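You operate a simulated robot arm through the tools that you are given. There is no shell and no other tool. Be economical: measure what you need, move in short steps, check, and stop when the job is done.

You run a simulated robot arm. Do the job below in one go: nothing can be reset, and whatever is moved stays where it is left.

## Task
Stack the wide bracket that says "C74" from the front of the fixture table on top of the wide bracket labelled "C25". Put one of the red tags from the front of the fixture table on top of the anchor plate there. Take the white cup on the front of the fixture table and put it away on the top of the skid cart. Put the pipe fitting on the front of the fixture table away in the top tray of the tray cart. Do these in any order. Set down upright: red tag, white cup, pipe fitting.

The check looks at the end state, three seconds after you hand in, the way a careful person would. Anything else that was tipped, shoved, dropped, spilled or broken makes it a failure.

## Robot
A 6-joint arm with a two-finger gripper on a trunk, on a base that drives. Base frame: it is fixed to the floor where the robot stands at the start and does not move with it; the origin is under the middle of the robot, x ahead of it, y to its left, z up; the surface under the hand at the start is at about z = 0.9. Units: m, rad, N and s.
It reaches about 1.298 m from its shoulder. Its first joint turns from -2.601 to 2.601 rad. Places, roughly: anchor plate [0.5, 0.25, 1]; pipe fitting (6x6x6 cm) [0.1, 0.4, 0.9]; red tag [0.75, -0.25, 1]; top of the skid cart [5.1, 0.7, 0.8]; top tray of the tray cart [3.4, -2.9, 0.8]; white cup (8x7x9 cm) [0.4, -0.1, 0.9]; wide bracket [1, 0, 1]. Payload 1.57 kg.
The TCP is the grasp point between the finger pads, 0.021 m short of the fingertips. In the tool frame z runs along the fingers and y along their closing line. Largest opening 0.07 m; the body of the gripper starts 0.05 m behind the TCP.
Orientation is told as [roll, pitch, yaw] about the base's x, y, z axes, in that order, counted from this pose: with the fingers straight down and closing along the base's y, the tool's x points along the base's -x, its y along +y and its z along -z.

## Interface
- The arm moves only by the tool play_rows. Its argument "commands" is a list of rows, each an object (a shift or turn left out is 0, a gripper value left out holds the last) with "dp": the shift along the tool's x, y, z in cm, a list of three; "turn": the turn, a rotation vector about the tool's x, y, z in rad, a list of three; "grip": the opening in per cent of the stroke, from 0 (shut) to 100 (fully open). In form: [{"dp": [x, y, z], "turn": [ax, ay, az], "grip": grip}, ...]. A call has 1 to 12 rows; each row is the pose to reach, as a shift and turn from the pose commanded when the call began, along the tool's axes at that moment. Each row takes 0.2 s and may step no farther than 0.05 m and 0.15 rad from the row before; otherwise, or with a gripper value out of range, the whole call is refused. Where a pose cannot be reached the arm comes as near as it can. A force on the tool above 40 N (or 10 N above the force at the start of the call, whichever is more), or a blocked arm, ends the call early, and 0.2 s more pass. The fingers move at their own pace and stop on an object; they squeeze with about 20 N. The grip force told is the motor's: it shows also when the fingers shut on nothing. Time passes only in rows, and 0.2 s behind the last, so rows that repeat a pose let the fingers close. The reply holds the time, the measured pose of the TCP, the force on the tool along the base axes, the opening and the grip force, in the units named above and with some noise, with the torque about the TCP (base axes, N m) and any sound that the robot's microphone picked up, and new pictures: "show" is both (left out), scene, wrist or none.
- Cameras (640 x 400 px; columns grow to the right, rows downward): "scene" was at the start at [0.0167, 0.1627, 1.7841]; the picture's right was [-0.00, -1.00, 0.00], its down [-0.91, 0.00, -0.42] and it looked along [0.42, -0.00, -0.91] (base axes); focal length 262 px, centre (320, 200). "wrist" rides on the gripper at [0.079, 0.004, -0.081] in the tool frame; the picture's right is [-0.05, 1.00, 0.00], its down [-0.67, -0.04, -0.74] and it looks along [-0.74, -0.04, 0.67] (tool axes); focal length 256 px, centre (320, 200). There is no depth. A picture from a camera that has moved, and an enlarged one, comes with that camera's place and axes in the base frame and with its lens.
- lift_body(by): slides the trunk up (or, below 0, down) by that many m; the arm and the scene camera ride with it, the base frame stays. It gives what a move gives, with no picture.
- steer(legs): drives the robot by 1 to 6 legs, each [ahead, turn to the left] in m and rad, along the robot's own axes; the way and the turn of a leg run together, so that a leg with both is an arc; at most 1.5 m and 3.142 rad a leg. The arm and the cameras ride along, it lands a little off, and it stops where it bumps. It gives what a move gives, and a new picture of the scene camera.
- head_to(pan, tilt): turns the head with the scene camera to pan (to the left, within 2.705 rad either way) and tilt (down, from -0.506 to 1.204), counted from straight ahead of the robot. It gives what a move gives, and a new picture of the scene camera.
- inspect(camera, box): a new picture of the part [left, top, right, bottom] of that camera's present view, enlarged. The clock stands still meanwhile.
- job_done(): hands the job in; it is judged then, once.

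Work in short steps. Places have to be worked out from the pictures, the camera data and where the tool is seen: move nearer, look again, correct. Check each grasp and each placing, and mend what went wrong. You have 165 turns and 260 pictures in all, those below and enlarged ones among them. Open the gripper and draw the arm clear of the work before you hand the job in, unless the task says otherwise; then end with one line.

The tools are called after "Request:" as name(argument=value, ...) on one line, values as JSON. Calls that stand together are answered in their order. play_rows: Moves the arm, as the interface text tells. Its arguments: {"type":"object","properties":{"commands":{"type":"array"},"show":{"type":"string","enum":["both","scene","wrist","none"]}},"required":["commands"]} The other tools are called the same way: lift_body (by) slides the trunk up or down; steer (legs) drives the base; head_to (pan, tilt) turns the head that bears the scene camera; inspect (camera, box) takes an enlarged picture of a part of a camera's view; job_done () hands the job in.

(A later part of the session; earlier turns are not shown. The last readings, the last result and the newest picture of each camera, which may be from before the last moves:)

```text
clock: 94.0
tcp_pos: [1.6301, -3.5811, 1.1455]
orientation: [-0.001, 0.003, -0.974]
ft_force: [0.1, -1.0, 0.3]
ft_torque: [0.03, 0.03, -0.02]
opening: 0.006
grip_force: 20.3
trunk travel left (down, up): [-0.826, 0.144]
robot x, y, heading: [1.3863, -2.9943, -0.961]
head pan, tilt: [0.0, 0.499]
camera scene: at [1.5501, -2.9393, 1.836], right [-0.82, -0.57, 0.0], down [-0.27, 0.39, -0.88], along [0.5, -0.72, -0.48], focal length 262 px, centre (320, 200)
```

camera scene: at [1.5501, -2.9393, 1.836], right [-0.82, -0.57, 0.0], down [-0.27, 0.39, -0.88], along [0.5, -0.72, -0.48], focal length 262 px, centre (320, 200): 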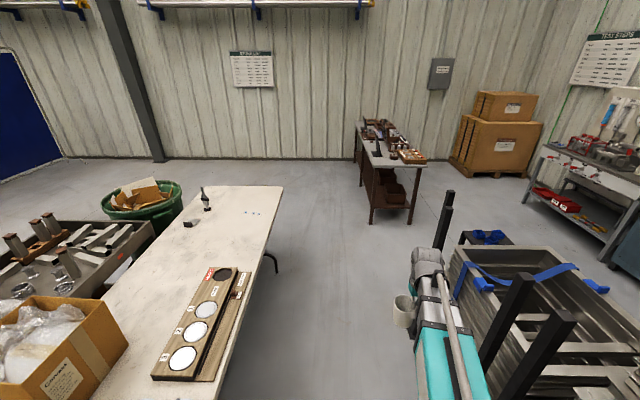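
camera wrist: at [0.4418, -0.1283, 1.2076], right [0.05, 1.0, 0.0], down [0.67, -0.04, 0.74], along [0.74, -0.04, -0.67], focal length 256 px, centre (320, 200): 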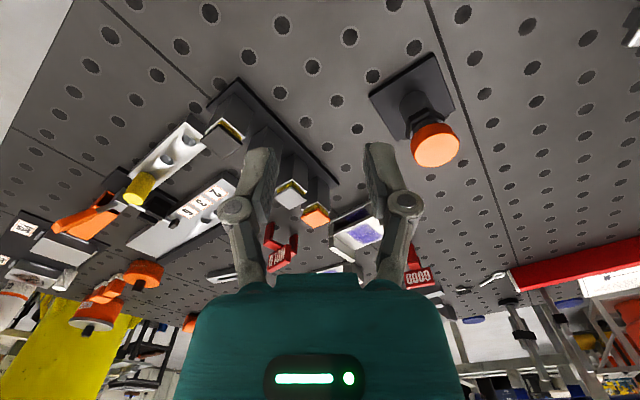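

Clear. Go straight 2.2 m past the table end, then arc left.

Request:
steer(legs=[[1.1, 0], [1.1, 0], [1.0, 1.0]])

```text
clock: 113.2
tcp_pos: [4.0605, -5.4001, 1.1436]
orientation: [0.0, 0.003, 0.0]
ft_force: [-0.3, 0.1, -0.3]
ft_torque: [0.01, 0.0, -0.01]
opening: 0.0059
grip_force: 19.8
trunk travel left (down, up): [-0.826, 0.144]
robot x, y, heading: [3.437, -5.2929, 0.014]
head pan, tilt: [0.0, 0.499]
cut short: leg 3
camera scene: at [3.4821, -5.1223, 1.836], right [0.02, -1.0, 0.0], down [-0.48, -0.01, -0.88], along [0.88, 0.01, -0.48], focal length 262 px, centre (320, 200)
```

scene: 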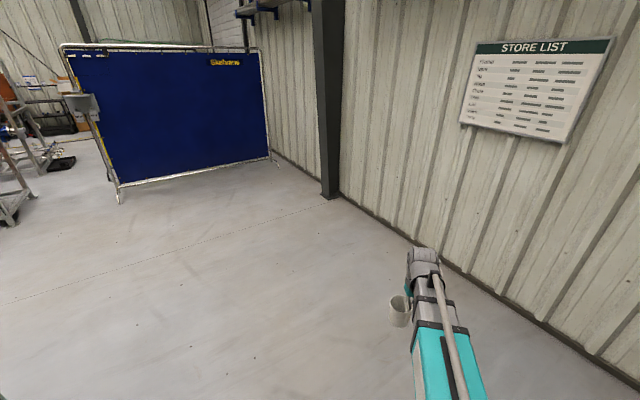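

The last leg was cut slightly short. Check what is close on each side.

Request:
head_to(pan=1.6, tilt=0.7)

Request:
head_to(pan=-2.2, tilt=0.8)

```text
clock: 114.9
tcp_pos: [4.0616, -5.4009, 1.1449]
orientation: [0.001, 0.001, -0.001]
ft_force: [-0.1, -0.8, -0.8]
ft_torque: [-0.01, 0.04, -0.02]
opening: 0.0063
grip_force: 20.3
trunk travel left (down, up): [-0.826, 0.144]
robot x, y, heading: [3.4372, -5.2941, 0.021]
head pan, tilt: [1.6, 0.7]
camera scene: at [3.3872, -5.039, 1.8183], right [1.0, 0.04, 0.0], down [0.03, -0.64, -0.77], along [-0.03, 0.76, -0.64], focal length 262 px, centre (320, 200)
```

scene: 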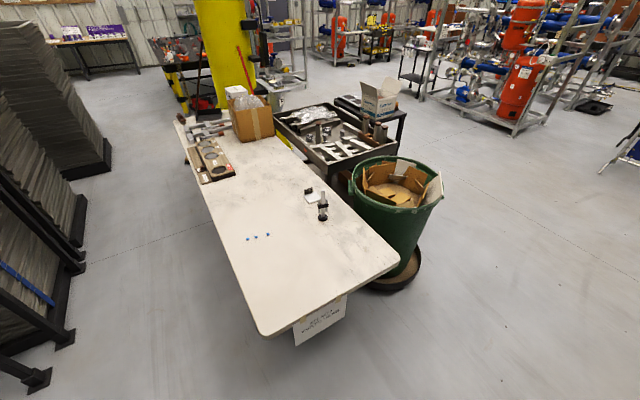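

```text
clock: 118.0
tcp_pos: [4.0615, -5.4001, 1.1456]
orientation: [0.002, 0.001, -0.002]
ft_force: [0.4, 0.3, -0.3]
ft_torque: [-0.04, -0.05, -0.05]
opening: 0.006
grip_force: 20.2
trunk travel left (down, up): [-0.826, 0.144]
robot x, y, heading: [3.4407, -5.292, 0.019]
head pan, tilt: [-2.201, 0.799]
camera scene: at [3.3445, -5.1898, 1.81], right [-0.82, 0.58, 0.0], down [0.41, 0.59, -0.7], along [-0.4, -0.57, -0.72], focal length 262 px, centre (320, 200)
```

scene: 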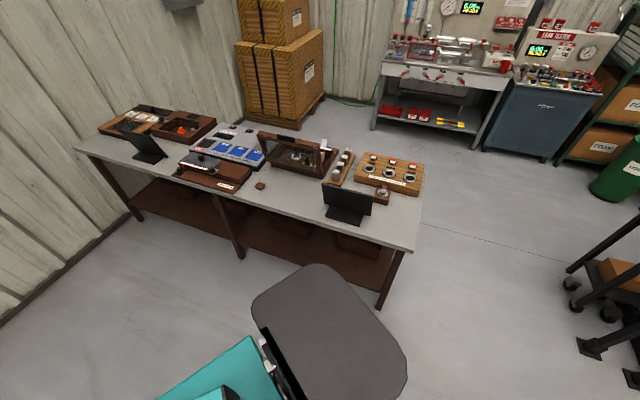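

The tail came close to the bench; nothing looks moved. The tray cart (black tray with pipes at ≈(3.4,-3.0)) is beside the white table. I drive out forward with left arcs, keeping right of the green bin.

Request:
steer(legs=[[0.4, 0.25], [0.5, 0.7], [0.8, 0.3]])

Request:
head_to(pan=0.2, tilt=0.4)

```text
clock: 128.8
tcp_pos: [4.8648, -3.6794, 1.144]
orientation: [-0.001, 0.002, 1.273]
ft_force: [-0.2, 0.9, -0.7]
ft_torque: [-0.05, 0.0, 0.01]
opening: 0.0059
grip_force: 20.0
trunk travel left (down, up): [-0.826, 0.144]
robot x, y, heading: [4.5837, -4.2406, 1.297]
head pan, tilt: [-2.201, 0.799]
camera scene: at [4.4577, -4.3059, 1.8101], right [-0.79, -0.62, 0.0], down [-0.44, 0.56, -0.7], along [0.43, -0.55, -0.72], focal length 262 px, centre (320, 200)
```

scene: 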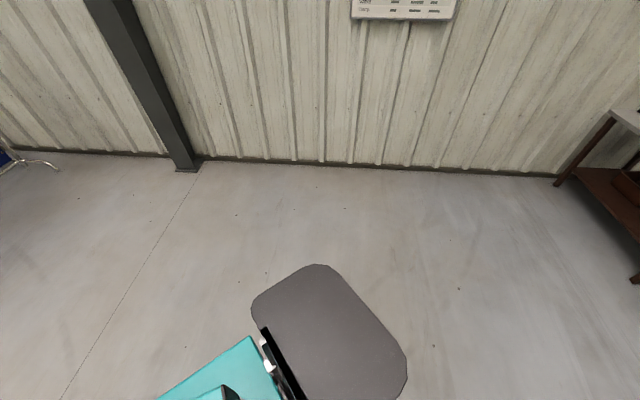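

```text
clock: 131.0
tcp_pos: [4.8643, -3.6804, 1.1443]
orientation: [0.0, 0.004, 1.274]
ft_force: [-1.2, 0.2, -0.4]
ft_torque: [0.01, -0.04, 0.01]
opening: 0.0059
grip_force: 20.4
trunk travel left (down, up): [-0.826, 0.144]
robot x, y, heading: [4.5811, -4.248, 1.302]
head pan, tilt: [0.201, 0.4]
camera scene: at [4.4142, -4.1517, 1.8451], right [1.0, -0.07, 0.0], down [-0.03, -0.39, -0.92], along [0.07, 0.92, -0.39], focal length 262 px, centre (320, 200)
```

scene: 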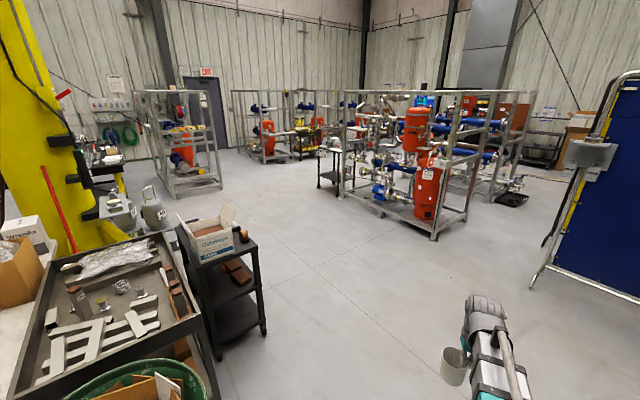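

The cart in front of the skid matches (5.1, 0.7). Zoom to see it, then drive nearer.

Request:
inspect(camera="scene", box=[290, 120, 390, 200])

Request:
steer(legs=[[0, 0.17], [1.3, 0], [1.2, 0]])

```text
5.00 times, centred on (340, 160) of scene
camera zoom: at [4.4142, -4.1517, 1.8451], right [1.0, -0.07, 0.0], down [-0.03, -0.39, -0.92], along [0.07, 0.92, -0.39], focal length 1310 px, centre (220, 400)
```

zoom: 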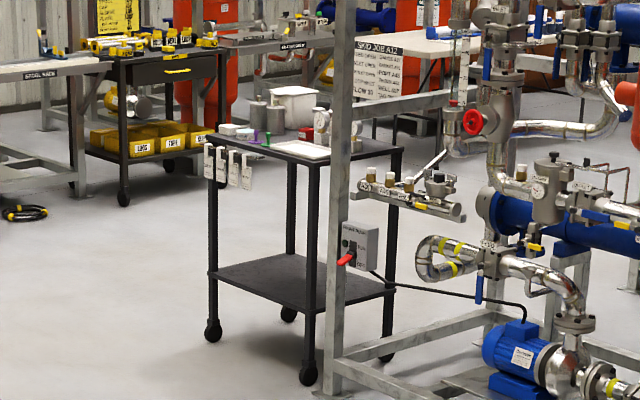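

```text
clock: 147.1
tcp_pos: [5.0991, -1.1445, 1.1449]
orientation: [0.0, 0.002, 1.391]
ft_force: [0.5, -0.9, -0.2]
ft_torque: [-0.01, -0.02, 0.04]
opening: 0.0059
grip_force: 19.9
trunk travel left (down, up): [-0.826, 0.144]
robot x, y, heading: [4.8909, -1.7399, 1.41]
head pan, tilt: [0.201, 0.4]
camera scene: at [4.7071, -1.6651, 1.8451], right [1.0, 0.04, 0.0], down [0.02, -0.39, -0.92], along [-0.04, 0.92, -0.39], focal length 262 px, centre (320, 200)
```

scene: 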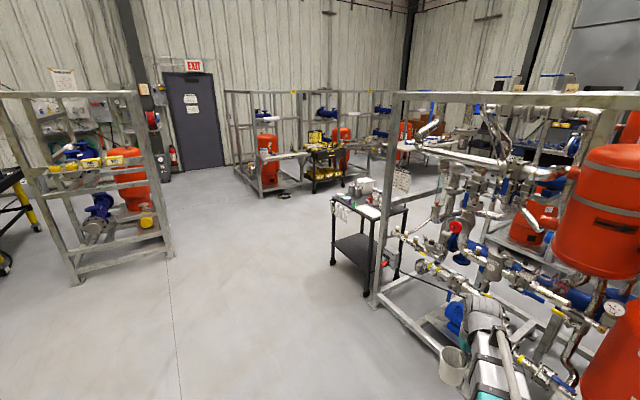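

The cart top corners work out near (4.72,.88), (5.06,.41), (5.45,.63). I'll approach its free long side: drive to ≈(4.25, 0.15) then face heading ≈0.62.

Request:
steer(legs=[[0, 0.487], [1.0, 0], [1.0, 0], [0, -1.25]])

Request:
head_to(pan=-0.1, tilt=0.8)

```text
clock: 165.7
tcp_pos: [4.8114, 0.4003, 1.145]
orientation: [0.001, 0.0, 0.63]
ft_force: [-0.8, 1.0, -1.1]
ft_torque: [0.02, -0.03, -0.01]
opening: 0.0062
grip_force: 19.6
trunk travel left (down, up): [-0.826, 0.144]
robot x, y, heading: [4.2339, 0.1395, 0.647]
head pan, tilt: [0.201, 0.4]
camera scene: at [4.1547, 0.3103, 1.8451], right [0.75, -0.66, 0.0], down [-0.26, -0.29, -0.92], along [0.61, 0.69, -0.39], focal length 262 px, centre (320, 200)
```

scene: 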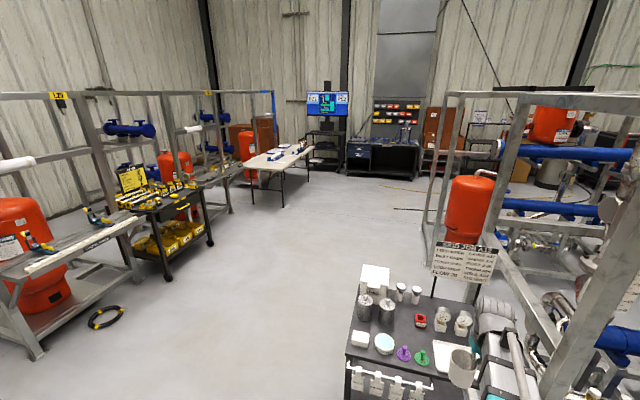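

```text
clock: 166.6
tcp_pos: [4.8104, 0.4006, 1.1444]
orientation: [0.002, 0.002, 0.629]
ft_force: [-0.1, -0.4, -0.4]
ft_torque: [0.01, -0.01, -0.03]
opening: 0.006
grip_force: 19.5
trunk travel left (down, up): [-0.826, 0.144]
robot x, y, heading: [4.2321, 0.1368, 0.654]
head pan, tilt: [-0.099, 0.799]
camera scene: at [4.1634, 0.2829, 1.8101], right [0.53, -0.85, 0.0], down [-0.61, -0.38, -0.7], along [0.59, 0.37, -0.72], focal length 262 px, centre (320, 200)
```

scene: 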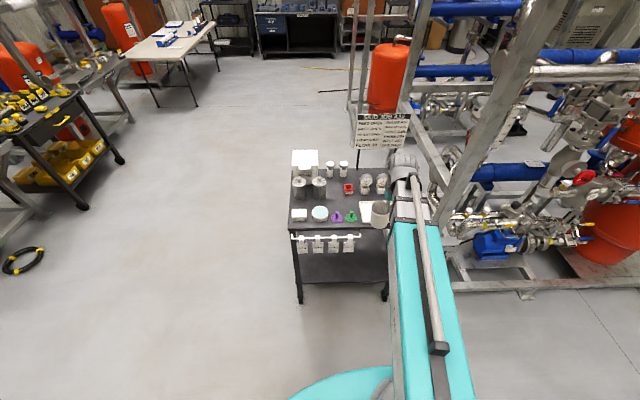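

Enlarge the cart top to find free space.

Request:
inspect(camera="scene", box=[270, 130, 430, 250])

Request:
inspect(camera="wrist", box=[0, 0, 640, 400])

```text
3.33 times, centred on (350, 190) of scene
camera zoom: at [4.1634, 0.2829, 1.8101], right [0.53, -0.85, 0.0], down [-0.61, -0.38, -0.7], along [0.59, 0.37, -0.72], focal length 874 px, centre (220, 233)
```

zoom: 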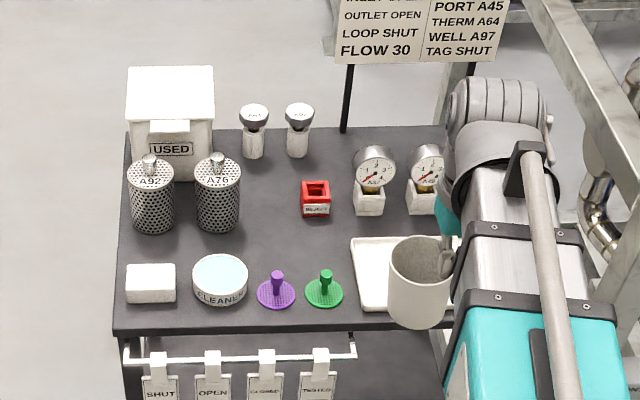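

```text
1.00 times, centred on (320, 200) of wrist (not enlarged: the box is as wide or as high as the picture)
camera zoom: at [4.7426, 0.3576, 1.2276], right [-0.54, 0.84, 0.0], down [0.56, 0.36, 0.74], along [0.62, 0.4, -0.67], focal length 256 px, centre (320, 200)
```

zoom: 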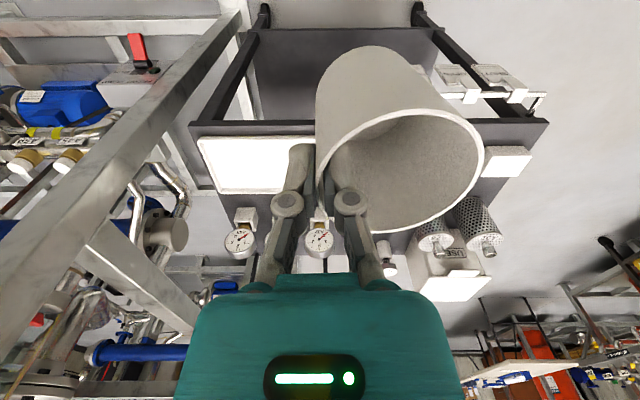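

There's free space left of the red box, behind the purple/green discs, at about (5.04, 0.713). I move the cup above it, still high.

Request:
play_rows(commands=[{"dp": [-4.1, 1, 0], "grip": 0}, {"dp": [-8.2, 2, 0]}, {"dp": [-12.3, 3, 0]}, {"dp": [-16.4, 4, 0]}, {"dp": [-20.5, 5, 0]}, {"dp": [-24.6, 6, 0]}, {"dp": [-28.7, 7, 0]}, {"dp": [-32.8, 8, 0]}, {"dp": [-36.9, 9.1, 0]}, {"dp": [-36.9, 9.1, 0]}], show="wrist")

Request:
inspect(camera="scene", box=[270, 110, 430, 230])

```text
clock: 168.8
tcp_pos: [5.0555, 0.6956, 1.1447]
orientation: [0.0, 0.003, 0.627]
ft_force: [0.2, 0.6, -0.1]
ft_torque: [0.02, 0.0, 0.0]
opening: 0.0061
grip_force: 20.7
trunk travel left (down, up): [-0.826, 0.144]
robot x, y, heading: [4.2346, 0.1361, 0.648]
head pan, tilt: [-0.099, 0.799]
camera wrist: at [4.9879, 0.6515, 1.2277], right [-0.54, 0.84, 0.0], down [0.56, 0.36, 0.74], along [0.62, 0.4, -0.67], focal length 256 px, centre (320, 200)
```

wrist: 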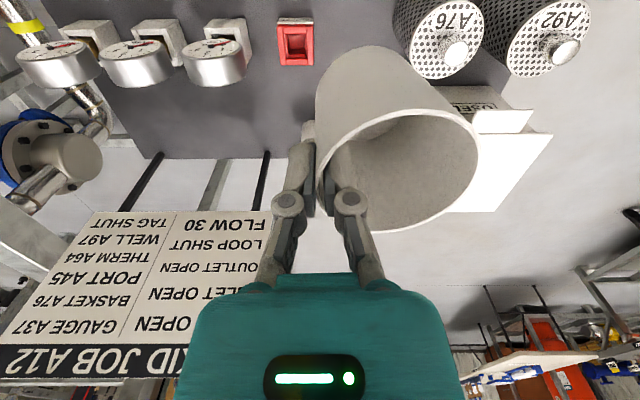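

```text
3.33 times, centred on (350, 170) of scene
camera zoom: at [4.1629, 0.2832, 1.81], right [0.53, -0.85, 0.0], down [-0.61, -0.38, -0.7], along [0.59, 0.37, -0.72], focal length 874 px, centre (220, 300)
```

zoom: 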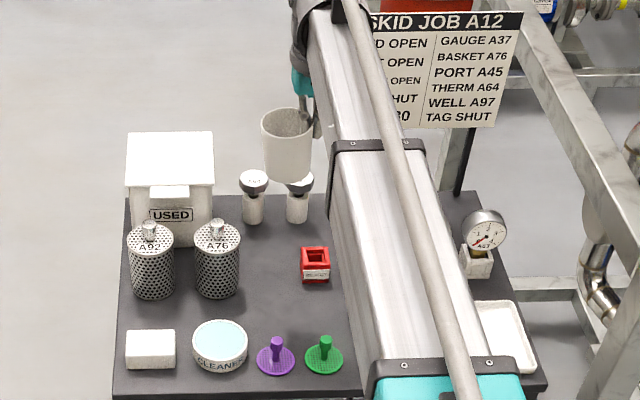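

The target below is clear: red box ~6.5 cm right, A76 filter ~12 cm left. Shift 1.2 cm left and lower 20 cm.

Request:
play_rows(commands=[{"dp": [0, 1.2, 0], "grip": 0}], show="none")

Request:
lift_body(by=-0.2)

Request:
inspect(camera="wrist", box=[0, 0, 640, 400])

Request:
inspect(camera="scene", box=[270, 110, 430, 230])

```text
clock: 169.2
tcp_pos: [5.0486, 0.7054, 1.1459]
orientation: [0.0, 0.002, 0.628]
ft_force: [-0.3, -0.5, -0.6]
ft_torque: [0.01, 0.03, 0.0]
opening: 0.0058
grip_force: 21.0
trunk travel left (down, up): [-0.826, 0.144]
robot x, y, heading: [4.2334, 0.1378, 0.656]
head pan, tilt: [-0.099, 0.799]
```

```text
clock: 171.4
tcp_pos: [5.0484, 0.7038, 0.9446]
orientation: [-0.001, 0.001, 0.628]
ft_force: [1.0, -0.1, -0.3]
ft_torque: [-0.02, -0.01, 0.01]
opening: 0.0059
grip_force: 20.0
trunk travel left (down, up): [-0.626, 0.344]
robot x, y, heading: [4.2377, 0.1366, 0.655]
head pan, tilt: [-0.099, 0.799]
```

```text
1.00 times, centred on (320, 200) of wrist (not enlarged: the box is as wide or as high as the picture)
camera zoom: at [4.9804, 0.661, 1.0275], right [-0.54, 0.84, 0.0], down [0.56, 0.36, 0.74], along [0.62, 0.4, -0.67], focal length 256 px, centre (320, 200)
```

zoom: 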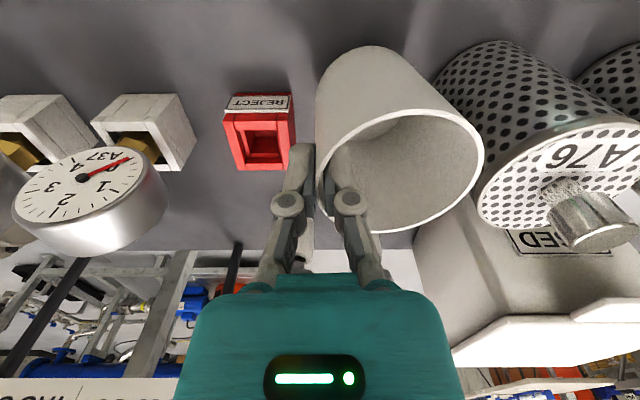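

```text
3.33 times, centred on (350, 170) of scene
camera zoom: at [4.1631, 0.2833, 1.61], right [0.53, -0.85, 0.0], down [-0.61, -0.38, -0.7], along [0.59, 0.37, -0.72], focal length 874 px, centre (220, 300)
```

zoom: 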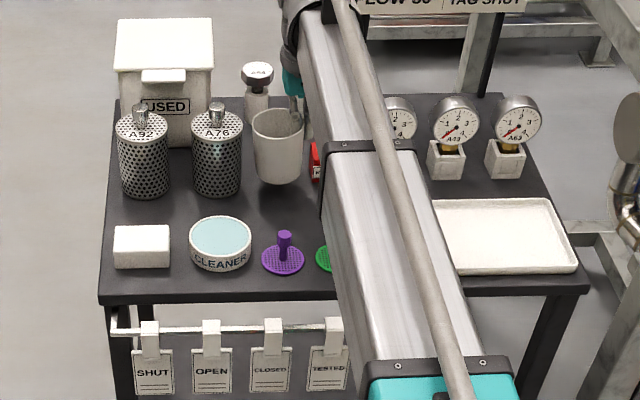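

Clear on all sides. Lower 5 cm more, then fine steps.

Request:
lift_body(by=-0.045)

Request:
lift_body(by=-0.01)

Request:
inspect(camera="scene", box=[290, 110, 370, 170])

```text
clock: 172.3
tcp_pos: [5.0469, 0.7032, 0.9018]
orientation: [0.002, 0.002, 0.628]
ft_force: [-4.1, 0.0, 9.6]
ft_torque: [0.37, 0.41, 0.09]
opening: 0.0059
grip_force: 19.6
trunk travel left (down, up): [-0.581, 0.389]
robot x, y, heading: [4.2363, 0.1346, 0.655]
head pan, tilt: [-0.099, 0.799]
```

```text
clock: 172.8
tcp_pos: [5.0476, 0.7043, 0.8916]
orientation: [0.0, 0.002, 0.628]
ft_force: [-3.6, 1.6, 9.6]
ft_torque: [0.42, 0.3, 0.02]
opening: 0.006
grip_force: 20.2
trunk travel left (down, up): [-0.571, 0.399]
robot x, y, heading: [4.2332, 0.1377, 0.651]
head pan, tilt: [-0.099, 0.799]
```

```text
6.67 times, centred on (330, 140) of scene
camera zoom: at [4.1616, 0.2826, 1.5548], right [0.53, -0.85, 0.0], down [-0.61, -0.38, -0.7], along [0.59, 0.37, -0.72], focal length 1747 px, centre (253, 600)
```

zoom: 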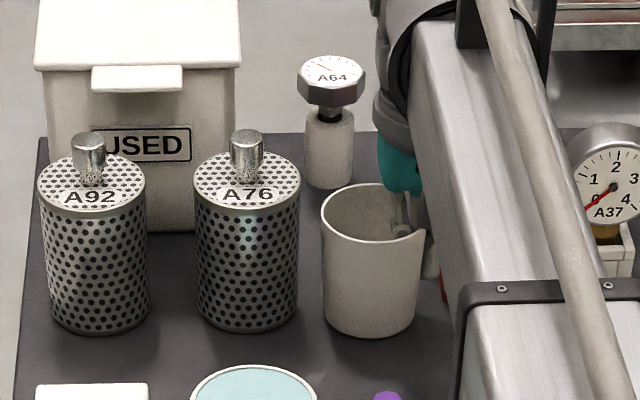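

The cup is standing on the cart top (it slid slightly in the grip). Open and check.

Request:
play_rows(commands=[{"grip": 15}, {"grip": 30}, {"grip": 35}, {"grip": 35}], show="none")

Request:
inspect(camera="wrist", box=[160, 0, 560, 250])

Request:
inspect(camera="scene", box=[290, 110, 370, 170])

```text
clock: 173.8
tcp_pos: [5.0463, 0.7046, 0.8898]
orientation: [-0.001, 0.003, 0.629]
ft_force: [-2.4, 2.3, -0.8]
ft_torque: [0.05, 0.08, -0.01]
opening: 0.0236
grip_force: 0.1
trunk travel left (down, up): [-0.571, 0.399]
robot x, y, heading: [4.2346, 0.1416, 0.654]
head pan, tilt: [-0.099, 0.799]
```

```text
1.60 times, centred on (360, 125) of wrist
camera zoom: at [4.9803, 0.6612, 0.9724], right [-0.54, 0.84, 0.0], down [0.56, 0.36, 0.74], along [0.62, 0.4, -0.67], focal length 410 px, centre (256, 320)
```

zoom: 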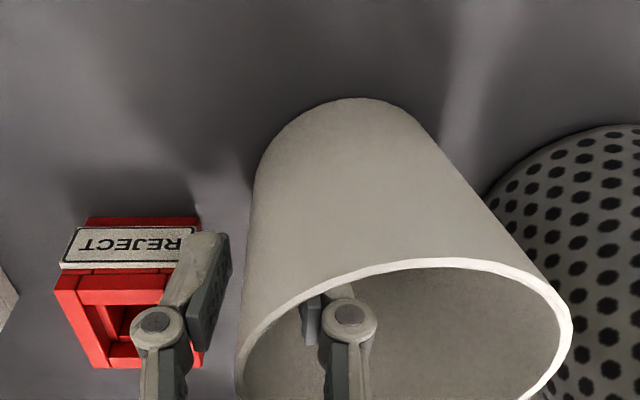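

```text
6.67 times, centred on (330, 140) of scene
camera zoom: at [4.163, 0.2836, 1.555], right [0.53, -0.85, 0.0], down [-0.61, -0.38, -0.7], along [0.59, 0.37, -0.72], focal length 1747 px, centre (253, 600)
```

zoom: 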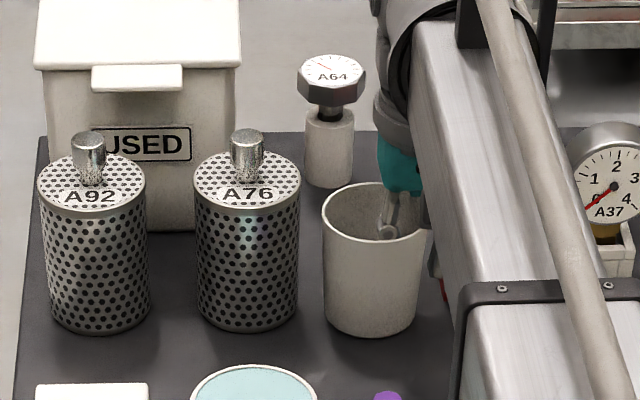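

A ~3 N sideways force suggests the outer finger may touch the red box; close slightly and re-read.

Request:
play_rows(commands=[{"grip": 24}, {"grip": 24}], show="none")

Request:
inspect(camera="wrist", box=[180, 100, 340, 250])

```text
clock: 174.4
tcp_pos: [5.0493, 0.7041, 0.8902]
orientation: [0.0, 0.001, 0.627]
ft_force: [0.9, -0.1, 0.9]
ft_torque: [0.02, 0.01, -0.06]
opening: 0.0169
grip_force: 0.0
trunk travel left (down, up): [-0.571, 0.399]
robot x, y, heading: [4.233, 0.1384, 0.654]
head pan, tilt: [-0.099, 0.799]
```

```text
2.67 times, centred on (260, 175) of wrist
camera zoom: at [4.9804, 0.6609, 0.9725], right [-0.54, 0.84, 0.0], down [0.56, 0.36, 0.74], along [0.62, 0.4, -0.67], focal length 683 px, centre (480, 267)
```

zoom: 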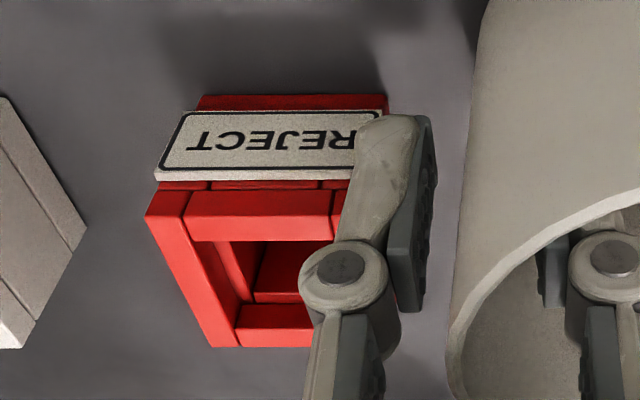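

Force released. Raise straight up and check the cup and red box.

Request:
lift_body(by=0.05)

Request:
lift_body(by=0.17)

Request:
inspect(camera="wrist", box=[200, 0, 520, 200])

Request:
inspect(camera="scene", box=[270, 110, 430, 230])

```text
clock: 175.4
tcp_pos: [5.0482, 0.7049, 0.9396]
orientation: [-0.001, 0.003, 0.628]
ft_force: [0.7, -0.1, -0.4]
ft_torque: [0.0, 0.0, -0.05]
opening: 0.0169
grip_force: 0.1
trunk travel left (down, up): [-0.621, 0.349]
robot x, y, heading: [4.2368, 0.1342, 0.653]
head pan, tilt: [-0.099, 0.799]
```

```text
clock: 177.3
tcp_pos: [5.0479, 0.7045, 1.1096]
orientation: [-0.001, 0.001, 0.628]
ft_force: [-0.3, -0.1, -0.4]
ft_torque: [0.03, 0.01, -0.01]
opening: 0.0169
grip_force: 0.0
trunk travel left (down, up): [-0.791, 0.179]
robot x, y, heading: [4.2351, 0.1362, 0.652]
head pan, tilt: [-0.099, 0.799]
```

```text
2.00 times, centred on (360, 100) of wrist
camera zoom: at [4.9805, 0.661, 1.1924], right [-0.54, 0.84, 0.0], down [0.56, 0.36, 0.74], along [0.62, 0.4, -0.67], focal length 512 px, centre (240, 400)
```

zoom: 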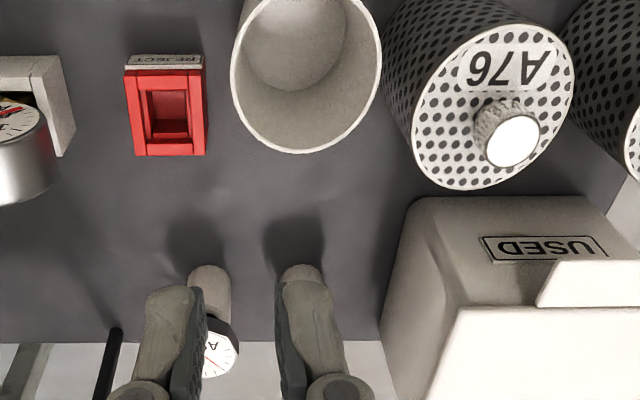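

```text
3.33 times, centred on (350, 170) of scene
camera zoom: at [4.1633, 0.2835, 1.775], right [0.53, -0.85, 0.0], down [-0.61, -0.38, -0.7], along [0.59, 0.37, -0.72], focal length 874 px, centre (220, 300)
```

zoom: 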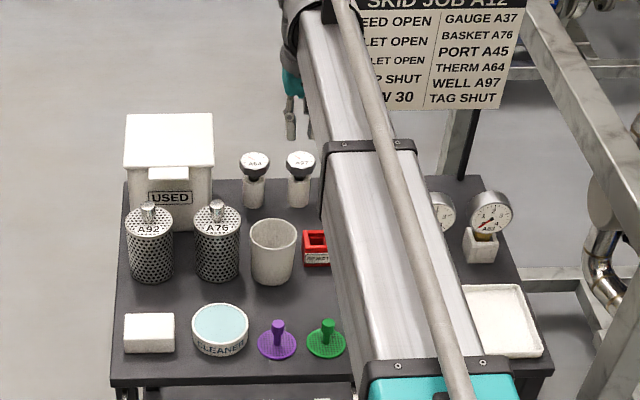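

The cup stands upright on the cart. Retract the arm along the same path, then turn left and drive back.

Request:
play_rows(commands=[{"dp": [4.1, -1, 0]}, {"dp": [8.2, -2, 0]}, {"dp": [12.3, -3, 0]}, {"dp": [16.4, -4, 0]}, {"dp": [20.5, -5, 0]}, {"dp": [24.6, -6, 0]}, {"dp": [28.7, -7, 0]}, {"dp": [32.8, -8, 0]}, {"dp": [36.9, -9.1, 0]}], show="none")

Request:
head_to(pan=0.0, tilt=0.5)

Request:
steer(legs=[[0, 1.25], [-1.0, 0], [-0.9, 0], [0, 1.57], [0, 1.5]])

```text
clock: 179.3
tcp_pos: [4.8014, 0.414, 1.1099]
orientation: [-0.001, 0.002, 0.629]
ft_force: [-0.1, 0.5, 0.2]
ft_torque: [0.03, 0.01, 0.02]
opening: 0.0167
grip_force: 0.1
out of reach, approached as far as the arm can: row 6
trunk travel left (down, up): [-0.791, 0.179]
robot x, y, heading: [4.2325, 0.133, 0.654]
head pan, tilt: [-0.099, 0.799]
```

```text
clock: 180.1
tcp_pos: [4.8032, 0.4153, 1.1107]
orientation: [0.0, 0.002, 0.63]
ft_force: [0.3, 0.4, -0.3]
ft_torque: [-0.03, -0.01, -0.02]
opening: 0.0167
grip_force: 0.1
trunk travel left (down, up): [-0.791, 0.179]
robot x, y, heading: [4.2355, 0.1357, 0.652]
head pan, tilt: [0.0, 0.499]
camera scene: at [4.1667, 0.2962, 1.8009], right [0.61, -0.79, 0.0], down [-0.38, -0.29, -0.88], along [0.7, 0.53, -0.48], focal length 262 px, centre (320, 200)
```

scene: 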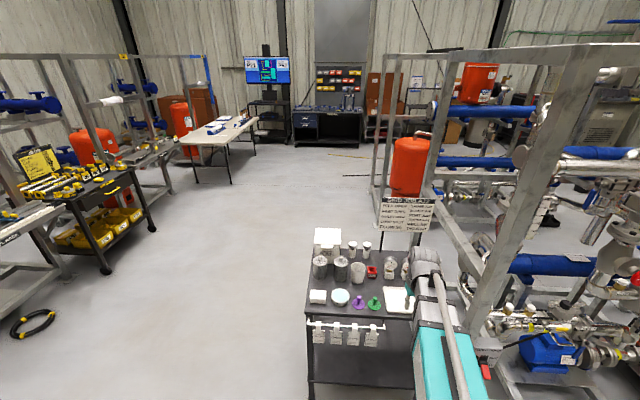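

```text
clock: 207.3
tcp_pos: [4.8839, -2.2721, 1.1087]
orientation: [-0.001, 0.003, -1.346]
ft_force: [-0.6, -0.2, 0.7]
ft_torque: [0.01, 0.0, -0.04]
opening: 0.0168
grip_force: 0.0
trunk travel left (down, up): [-0.791, 0.179]
robot x, y, heading: [4.7909, -1.6584, -1.321]
head pan, tilt: [0.0, 0.499]
camera scene: at [4.9701, -1.6614, 1.801], right [-0.97, -0.25, 0.0], down [-0.12, 0.46, -0.88], along [0.22, -0.85, -0.48], focal length 262 px, centre (320, 200)
```

scene: 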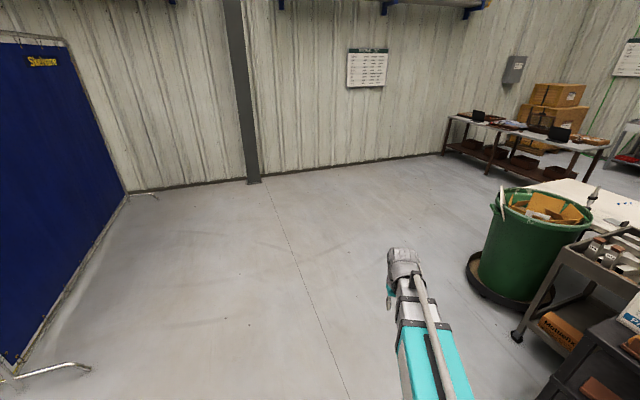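

Good overview. Now drive down the open aisle and curve right around the end of the white table.

Request:
steer(legs=[[0, -0.263], [1.5, 0], [1.44, 0], [1.02, -1.571]])

```text
clock: 231.6
tcp_pos: [3.4254, -5.0844, 1.1099]
orientation: [0.001, 0.002, 3.1]
ft_force: [0.1, 1.0, -0.4]
ft_torque: [0.01, -0.01, -0.02]
opening: 0.0169
grip_force: 0.0
trunk travel left (down, up): [-0.791, 0.179]
robot x, y, heading: [4.046, -5.198, 3.115]
head pan, tilt: [0.0, 0.499]
cut short: leg 4
camera scene: at [3.9917, -5.3684, 1.801], right [0.03, 1.0, 0.0], down [0.48, -0.01, -0.88], along [-0.88, 0.02, -0.48], focal length 262 px, centre (320, 200)
```

scene: 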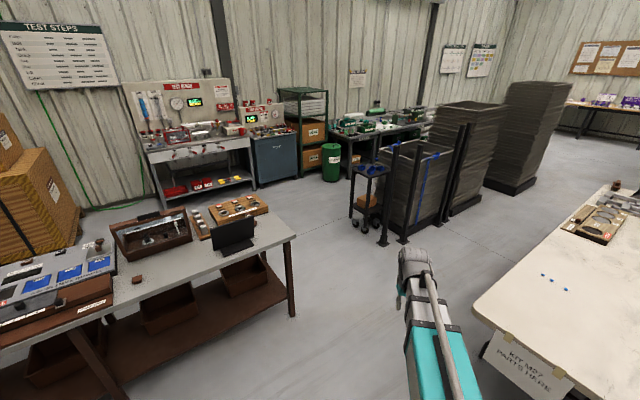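

The "cut short" appears on arcs only, just tolerance. Continue: forward, arc right into the corridor, then look.

Request:
steer(legs=[[0.58, 0], [0.95, -0.94]])

```text
clock: 241.2
tcp_pos: [2.3909, -4.1667, 1.1085]
orientation: [0.001, 0.002, 2.161]
ft_force: [-0.7, 0.1, -0.2]
ft_torque: [-0.02, -0.01, -0.04]
opening: 0.0167
grip_force: 0.1
trunk travel left (down, up): [-0.791, 0.179]
robot x, y, heading: [2.6499, -4.7426, 2.167]
head pan, tilt: [0.0, 0.499]
cut short: leg 2
camera scene: at [2.4833, -4.8031, 1.801], right [0.83, 0.56, 0.0], down [0.27, -0.4, -0.88], along [-0.49, 0.73, -0.48], focal length 262 px, centre (320, 200)
```

scene: 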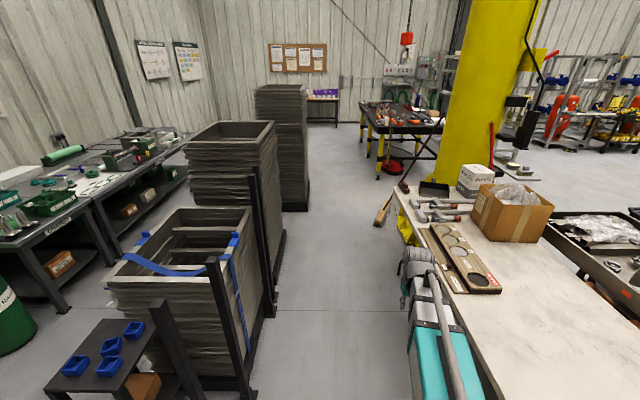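

Corridor ahead: drift slightly right to pass the crates on the left. Drive 2.1 m and look.

Request:
steer(legs=[[1.2, -0.03], [0.9, -0.1]])

```text
clock: 253.9
tcp_pos: [1.302, -2.4041, 1.1105]
orientation: [0.0, 0.001, 2.064]
ft_force: [0.5, -0.6, -0.6]
ft_torque: [-0.02, 0.02, -0.01]
opening: 0.0168
grip_force: 0.0
trunk travel left (down, up): [-0.791, 0.179]
robot x, y, heading: [1.5004, -3.0025, 2.07]
head pan, tilt: [0.0, 0.499]
camera scene: at [1.3317, -3.046, 1.801], right [0.88, 0.48, 0.0], down [0.23, -0.42, -0.88], along [-0.42, 0.77, -0.48], focal length 262 px, centre (320, 200)
```

scene: 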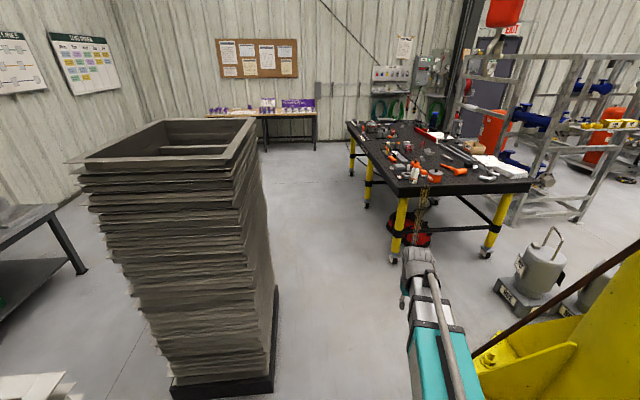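

Gap is centred; drive straight 1.3 m, turn slightly left and run along the table's front.

Request:
steer(legs=[[1.3, -0.02], [0, 0.17], [1.25, 0], [1.22, 0], [0, -1.6]])

```text
clock: 283.1
tcp_pos: [0.0145, 0.3936, 1.1088]
orientation: [0.0, 0.002, 0.584]
ft_force: [-1.0, -1.2, 0.3]
ft_torque: [0.03, -0.02, 0.02]
opening: 0.0167
grip_force: 0.1
trunk travel left (down, up): [-0.791, 0.179]
robot x, y, heading: [-0.5834, 0.164, 0.587]
head pan, tilt: [0.0, 0.499]
camera scene: at [-0.6387, 0.3286, 1.801], right [0.56, -0.83, 0.0], down [-0.4, -0.27, -0.88], along [0.73, 0.49, -0.48], focal length 262 px, centre (320, 200)
```

scene: 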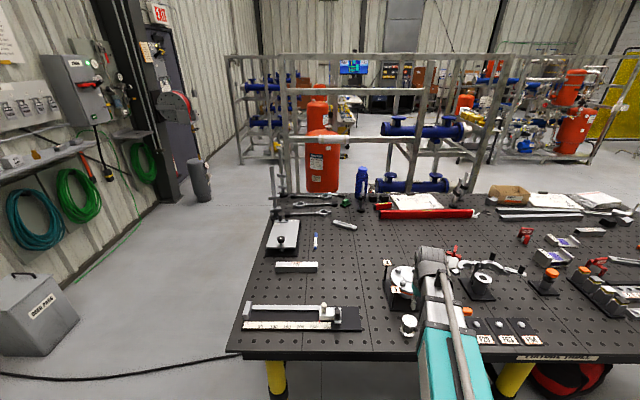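

Well placed: the fitting is right by the hand. Look closely with both cameras.

Request:
inspect(camera="scene", box=[370, 280, 450, 350])

Request:
inspect(camera="wrist", box=[0, 0, 640, 400])

```text
5.71 times, centred on (410, 315) of scene
camera zoom: at [-0.6387, 0.3286, 1.801], right [0.56, -0.83, 0.0], down [-0.4, -0.27, -0.88], along [0.73, 0.49, -0.48], focal length 1497 px, centre (-194, -457)
```

zoom: 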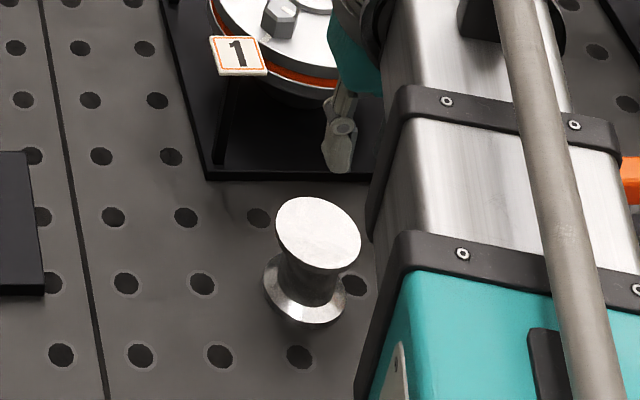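

```text
1.00 times, centred on (320, 200) of wrist (not enlarged: the box is as wide or as high as the picture)
camera zoom: at [-0.0548, 0.353, 1.1926], right [-0.51, 0.86, 0.0], down [0.58, 0.34, 0.74], along [0.64, 0.38, -0.67], focal length 256 px, centre (320, 200)
```

zoom: 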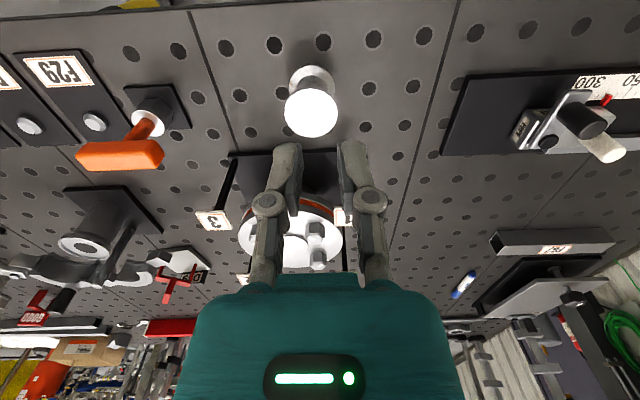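

Top flange ≈5–6 cm wide, offset tool (-4.5, -1.1) cm. Move over it, open fully, lower 7 cm and re-measure.

Request:
play_rows(commands=[{"dp": [-2.2, -0.5, 0], "grip": 100}, {"dp": [-4.5, -1.1, 0]}, {"dp": [-4.5, -1.1, 0]}], show="none")

Request:
lift_body(by=-0.08)

Request:
inspect(camera="wrist", box=[160, 0, 480, 200])

```text
clock: 283.9
tcp_pos: [0.0582, 0.409, 1.1104]
orientation: [0.0, 0.003, 0.585]
ft_force: [0.8, 0.5, 1.0]
ft_torque: [0.02, 0.0, 0.01]
opening: 0.0698
grip_force: 0.2
trunk travel left (down, up): [-0.791, 0.179]
robot x, y, heading: [-0.5817, 0.1678, 0.585]
head pan, tilt: [0.0, 0.499]
```

```text
clock: 285.1
tcp_pos: [0.059, 0.4087, 1.0296]
orientation: [-0.001, -0.001, 0.585]
ft_force: [1.1, 0.1, 0.2]
ft_torque: [0.02, 0.04, 0.04]
opening: 0.07
grip_force: 0.0
trunk travel left (down, up): [-0.711, 0.259]
robot x, y, heading: [-0.5803, 0.1667, 0.592]
head pan, tilt: [0.0, 0.499]
```

```text
2.00 times, centred on (320, 100) of wrist
camera zoom: at [-0.0112, 0.3681, 1.1127], right [-0.51, 0.86, 0.0], down [0.58, 0.34, 0.74], along [0.64, 0.38, -0.67], focal length 512 px, centre (320, 400)
```

zoom: 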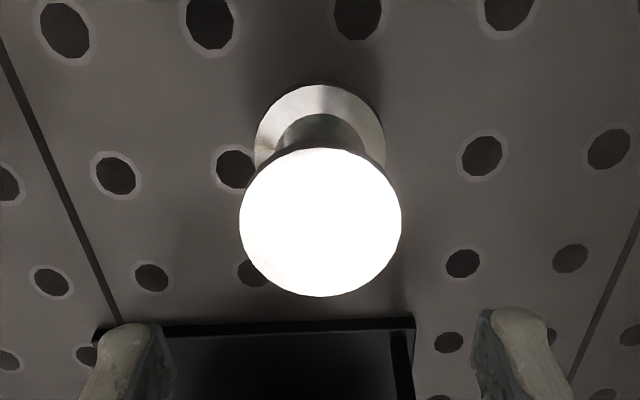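

Top face at z≈0.965, diameter ≈5 cm, nearly centred. Small nudge, lower 7.1 cm, close on the flange rim.

Request:
play_rows(commands=[{"dp": [-0.4, 0, 0]}], show="none")

Request:
lift_body(by=-0.071)

Request:
play_rows(commands=[{"grip": 60}, {"grip": 30}, {"grip": 0}, {"grip": 0}], show="wrist")

```text
clock: 285.5
tcp_pos: [0.0612, 0.4104, 1.0303]
orientation: [0.0, 0.001, 0.585]
ft_force: [0.1, 0.3, -0.2]
ft_torque: [0.01, 0.0, -0.02]
opening: 0.07
grip_force: 0.1
trunk travel left (down, up): [-0.711, 0.259]
robot x, y, heading: [-0.5804, 0.1611, 0.596]
head pan, tilt: [0.0, 0.499]
```

```text
clock: 286.6
tcp_pos: [0.0605, 0.4111, 0.9585]
orientation: [-0.001, 0.003, 0.584]
ft_force: [0.3, 0.4, -0.6]
ft_torque: [0.01, 0.03, -0.02]
opening: 0.0702
grip_force: 0.0
trunk travel left (down, up): [-0.64, 0.33]
robot x, y, heading: [-0.5824, 0.1659, 0.593]
head pan, tilt: [0.0, 0.499]
```

```text
clock: 287.6
tcp_pos: [0.0615, 0.4118, 0.9586]
orientation: [0.0, 0.001, 0.583]
ft_force: [0.9, 0.5, 4.3]
ft_torque: [0.04, -0.02, 0.01]
opening: 0.0505
grip_force: 20.3
trunk travel left (down, up): [-0.64, 0.33]
robot x, y, heading: [-0.5783, 0.1645, 0.598]
head pan, tilt: [0.0, 0.499]
camera wrist: at [-0.0076, 0.3701, 1.0418], right [-0.51, 0.86, 0.0], down [0.58, 0.34, 0.74], along [0.64, 0.38, -0.67], focal length 256 px, centre (320, 200)
```

wrist: 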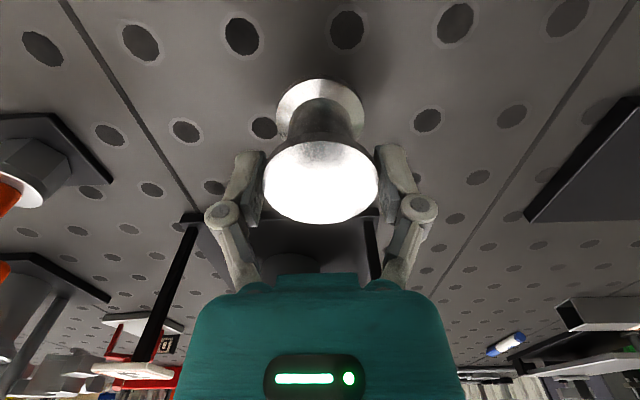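

Gripped (5.05 cm). Lift and check that it hangs straight.

Request:
lift_body(by=0.05)

Request:
lift_body(by=0.12)

Request:
inspect(camera="wrist", box=[160, 0, 480, 200])

Request:
inspect(camera="scene", box=[360, 230, 480, 320])

```text
clock: 288.5
tcp_pos: [0.0623, 0.4114, 1.0098]
orientation: [0.0, 0.001, 0.583]
ft_force: [0.4, -1.0, -2.0]
ft_torque: [-0.01, 0.01, -0.03]
opening: 0.0506
grip_force: 19.8
trunk travel left (down, up): [-0.69, 0.28]
robot x, y, heading: [-0.5814, 0.1642, 0.591]
head pan, tilt: [0.0, 0.499]
```

```text
clock: 290.0
tcp_pos: [0.0617, 0.4118, 1.1286]
orientation: [0.0, 0.002, 0.584]
ft_force: [0.4, -0.5, -1.4]
ft_torque: [0.0, -0.01, -0.01]
opening: 0.0504
grip_force: 20.1
trunk travel left (down, up): [-0.81, 0.16]
robot x, y, heading: [-0.5799, 0.1654, 0.592]
head pan, tilt: [0.0, 0.499]
```

```text
2.00 times, centred on (320, 100) of wrist
camera zoom: at [-0.0073, 0.3702, 1.2115], right [-0.51, 0.86, 0.0], down [0.58, 0.34, 0.74], along [0.64, 0.38, -0.67], focal length 512 px, centre (320, 400)
```

zoom: 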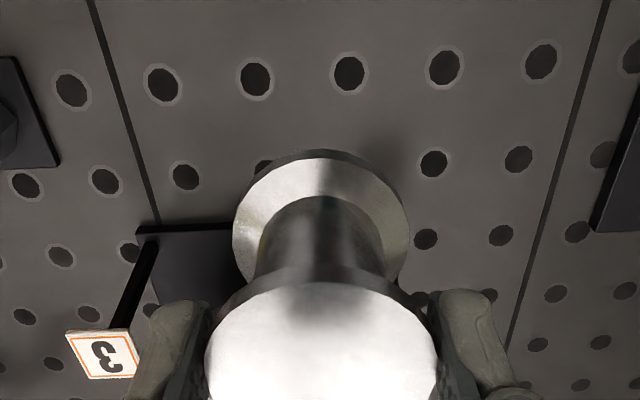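

```text
4.44 times, centred on (420, 275) of scene
camera zoom: at [-0.6384, 0.3287, 1.8199], right [0.56, -0.83, 0.0], down [-0.4, -0.27, -0.88], along [0.73, 0.49, -0.48], focal length 1165 px, centre (-124, -133)
```

zoom: 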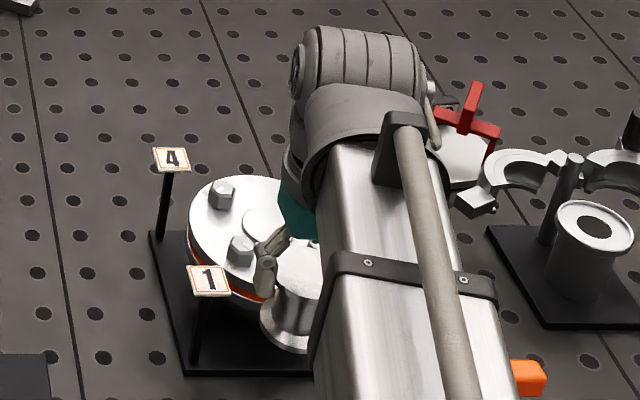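

Held straight. Turn right and drive into the gap again.

Request:
steer(legs=[[0, -1.54], [1.36, 0], [1.36, 0]])

```text
clock: 311.9
tcp_pos: [1.1356, -2.742, 1.1291]
orientation: [0.0, 0.001, -1.035]
ft_force: [-0.5, 0.0, -2.0]
ft_torque: [0.02, 0.01, -0.01]
opening: 0.0502
grip_force: 20.1
trunk travel left (down, up): [-0.81, 0.16]
robot x, y, heading: [0.9239, -2.0903, -1.027]
head pan, tilt: [0.0, 0.499]
camera scene: at [1.0915, -2.0407, 1.82], right [-0.85, -0.52, 0.0], down [-0.25, 0.41, -0.88], along [0.46, -0.75, -0.48], focal length 262 px, centre (320, 200)
```

scene: 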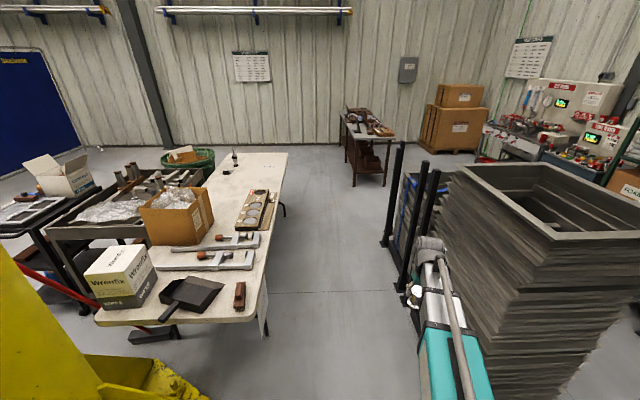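

Centred in the corridor. Drive 3.05 m and arc left around the table end.

Request:
steer(legs=[[1.05, 0.015], [1.0, 0.015], [1.0, 0.015], [1.0, 1.03]])

```text
clock: 336.2
tcp_pos: [3.9986, -5.316, 1.1283]
orientation: [0.0, 0.003, -0.012]
ft_force: [-0.4, 0.8, -1.4]
ft_torque: [0.0, 0.02, 0.0]
opening: 0.0503
grip_force: 19.9
trunk travel left (down, up): [-0.81, 0.16]
robot x, y, heading: [3.3255, -5.1779, 0.006]
head pan, tilt: [0.0, 0.499]
cut short: leg 4
camera scene: at [3.3733, -5.0116, 1.8199], right [0.01, -1.0, 0.0], down [-0.48, 0.0, -0.88], along [0.88, 0.01, -0.48], focal length 262 px, centre (320, 200)
```

scene: 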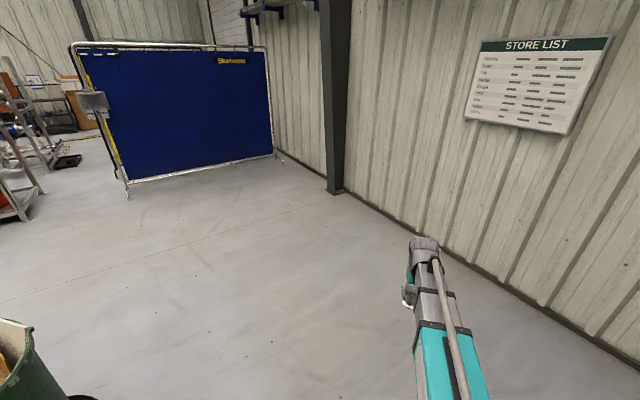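

Continue with left arcs to the open aisle east of the tray cart, then look toward it.

Request:
steer(legs=[[0.55, 0.2], [0.55, 0.7], [0.8, 0.4], [0.7, 0.2]])

Request:
head_to(pan=1.5, tilt=0.7)

```text
clock: 352.3
tcp_pos: [4.9284, -2.7722, 1.1282]
orientation: [0.001, 0.002, 1.516]
ft_force: [0.4, 0.3, -1.4]
ft_torque: [-0.02, -0.01, -0.01]
opening: 0.0502
grip_force: 19.5
trunk travel left (down, up): [-0.81, 0.16]
robot x, y, heading: [4.7675, -3.4341, 1.538]
head pan, tilt: [0.0, 0.499]
camera scene: at [4.5979, -3.3878, 1.82], right [1.0, -0.03, 0.0], down [-0.01, -0.48, -0.88], along [0.03, 0.88, -0.48], focal length 262 px, centre (320, 200)
```

scene: 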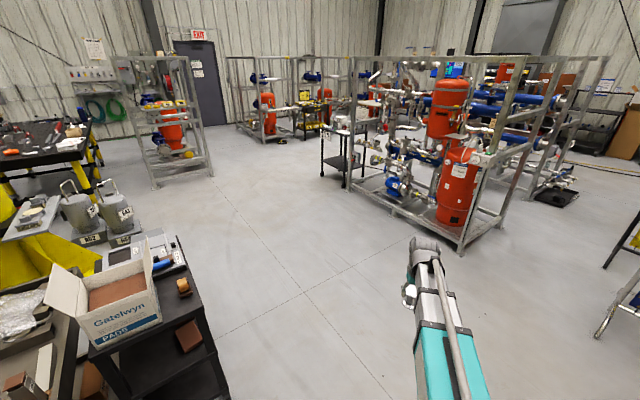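

```text
clock: 353.9
tcp_pos: [4.9272, -2.7723, 1.1296]
orientation: [0.0, 0.003, 1.515]
ft_force: [-0.3, -0.2, -1.2]
ft_torque: [-0.01, 0.01, 0.02]
opening: 0.0505
grip_force: 19.7
trunk travel left (down, up): [-0.81, 0.16]
robot x, y, heading: [4.7686, -3.4387, 1.543]
head pan, tilt: [1.499, 0.7]
camera scene: at [4.5108, -3.4709, 1.8023], right [0.1, 0.99, 0.0], down [0.64, -0.06, -0.77], along [-0.76, 0.08, -0.64], focal length 262 px, centre (320, 200)
```

scene: 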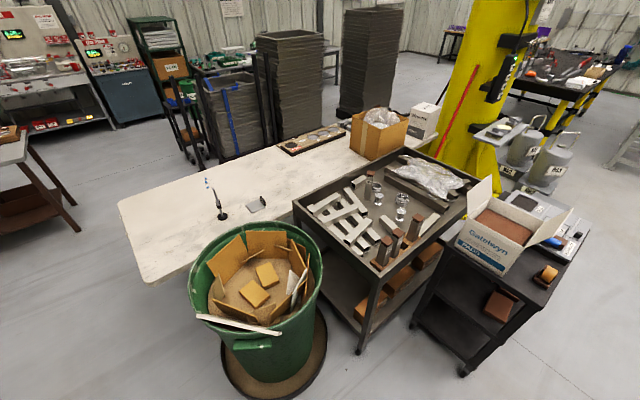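

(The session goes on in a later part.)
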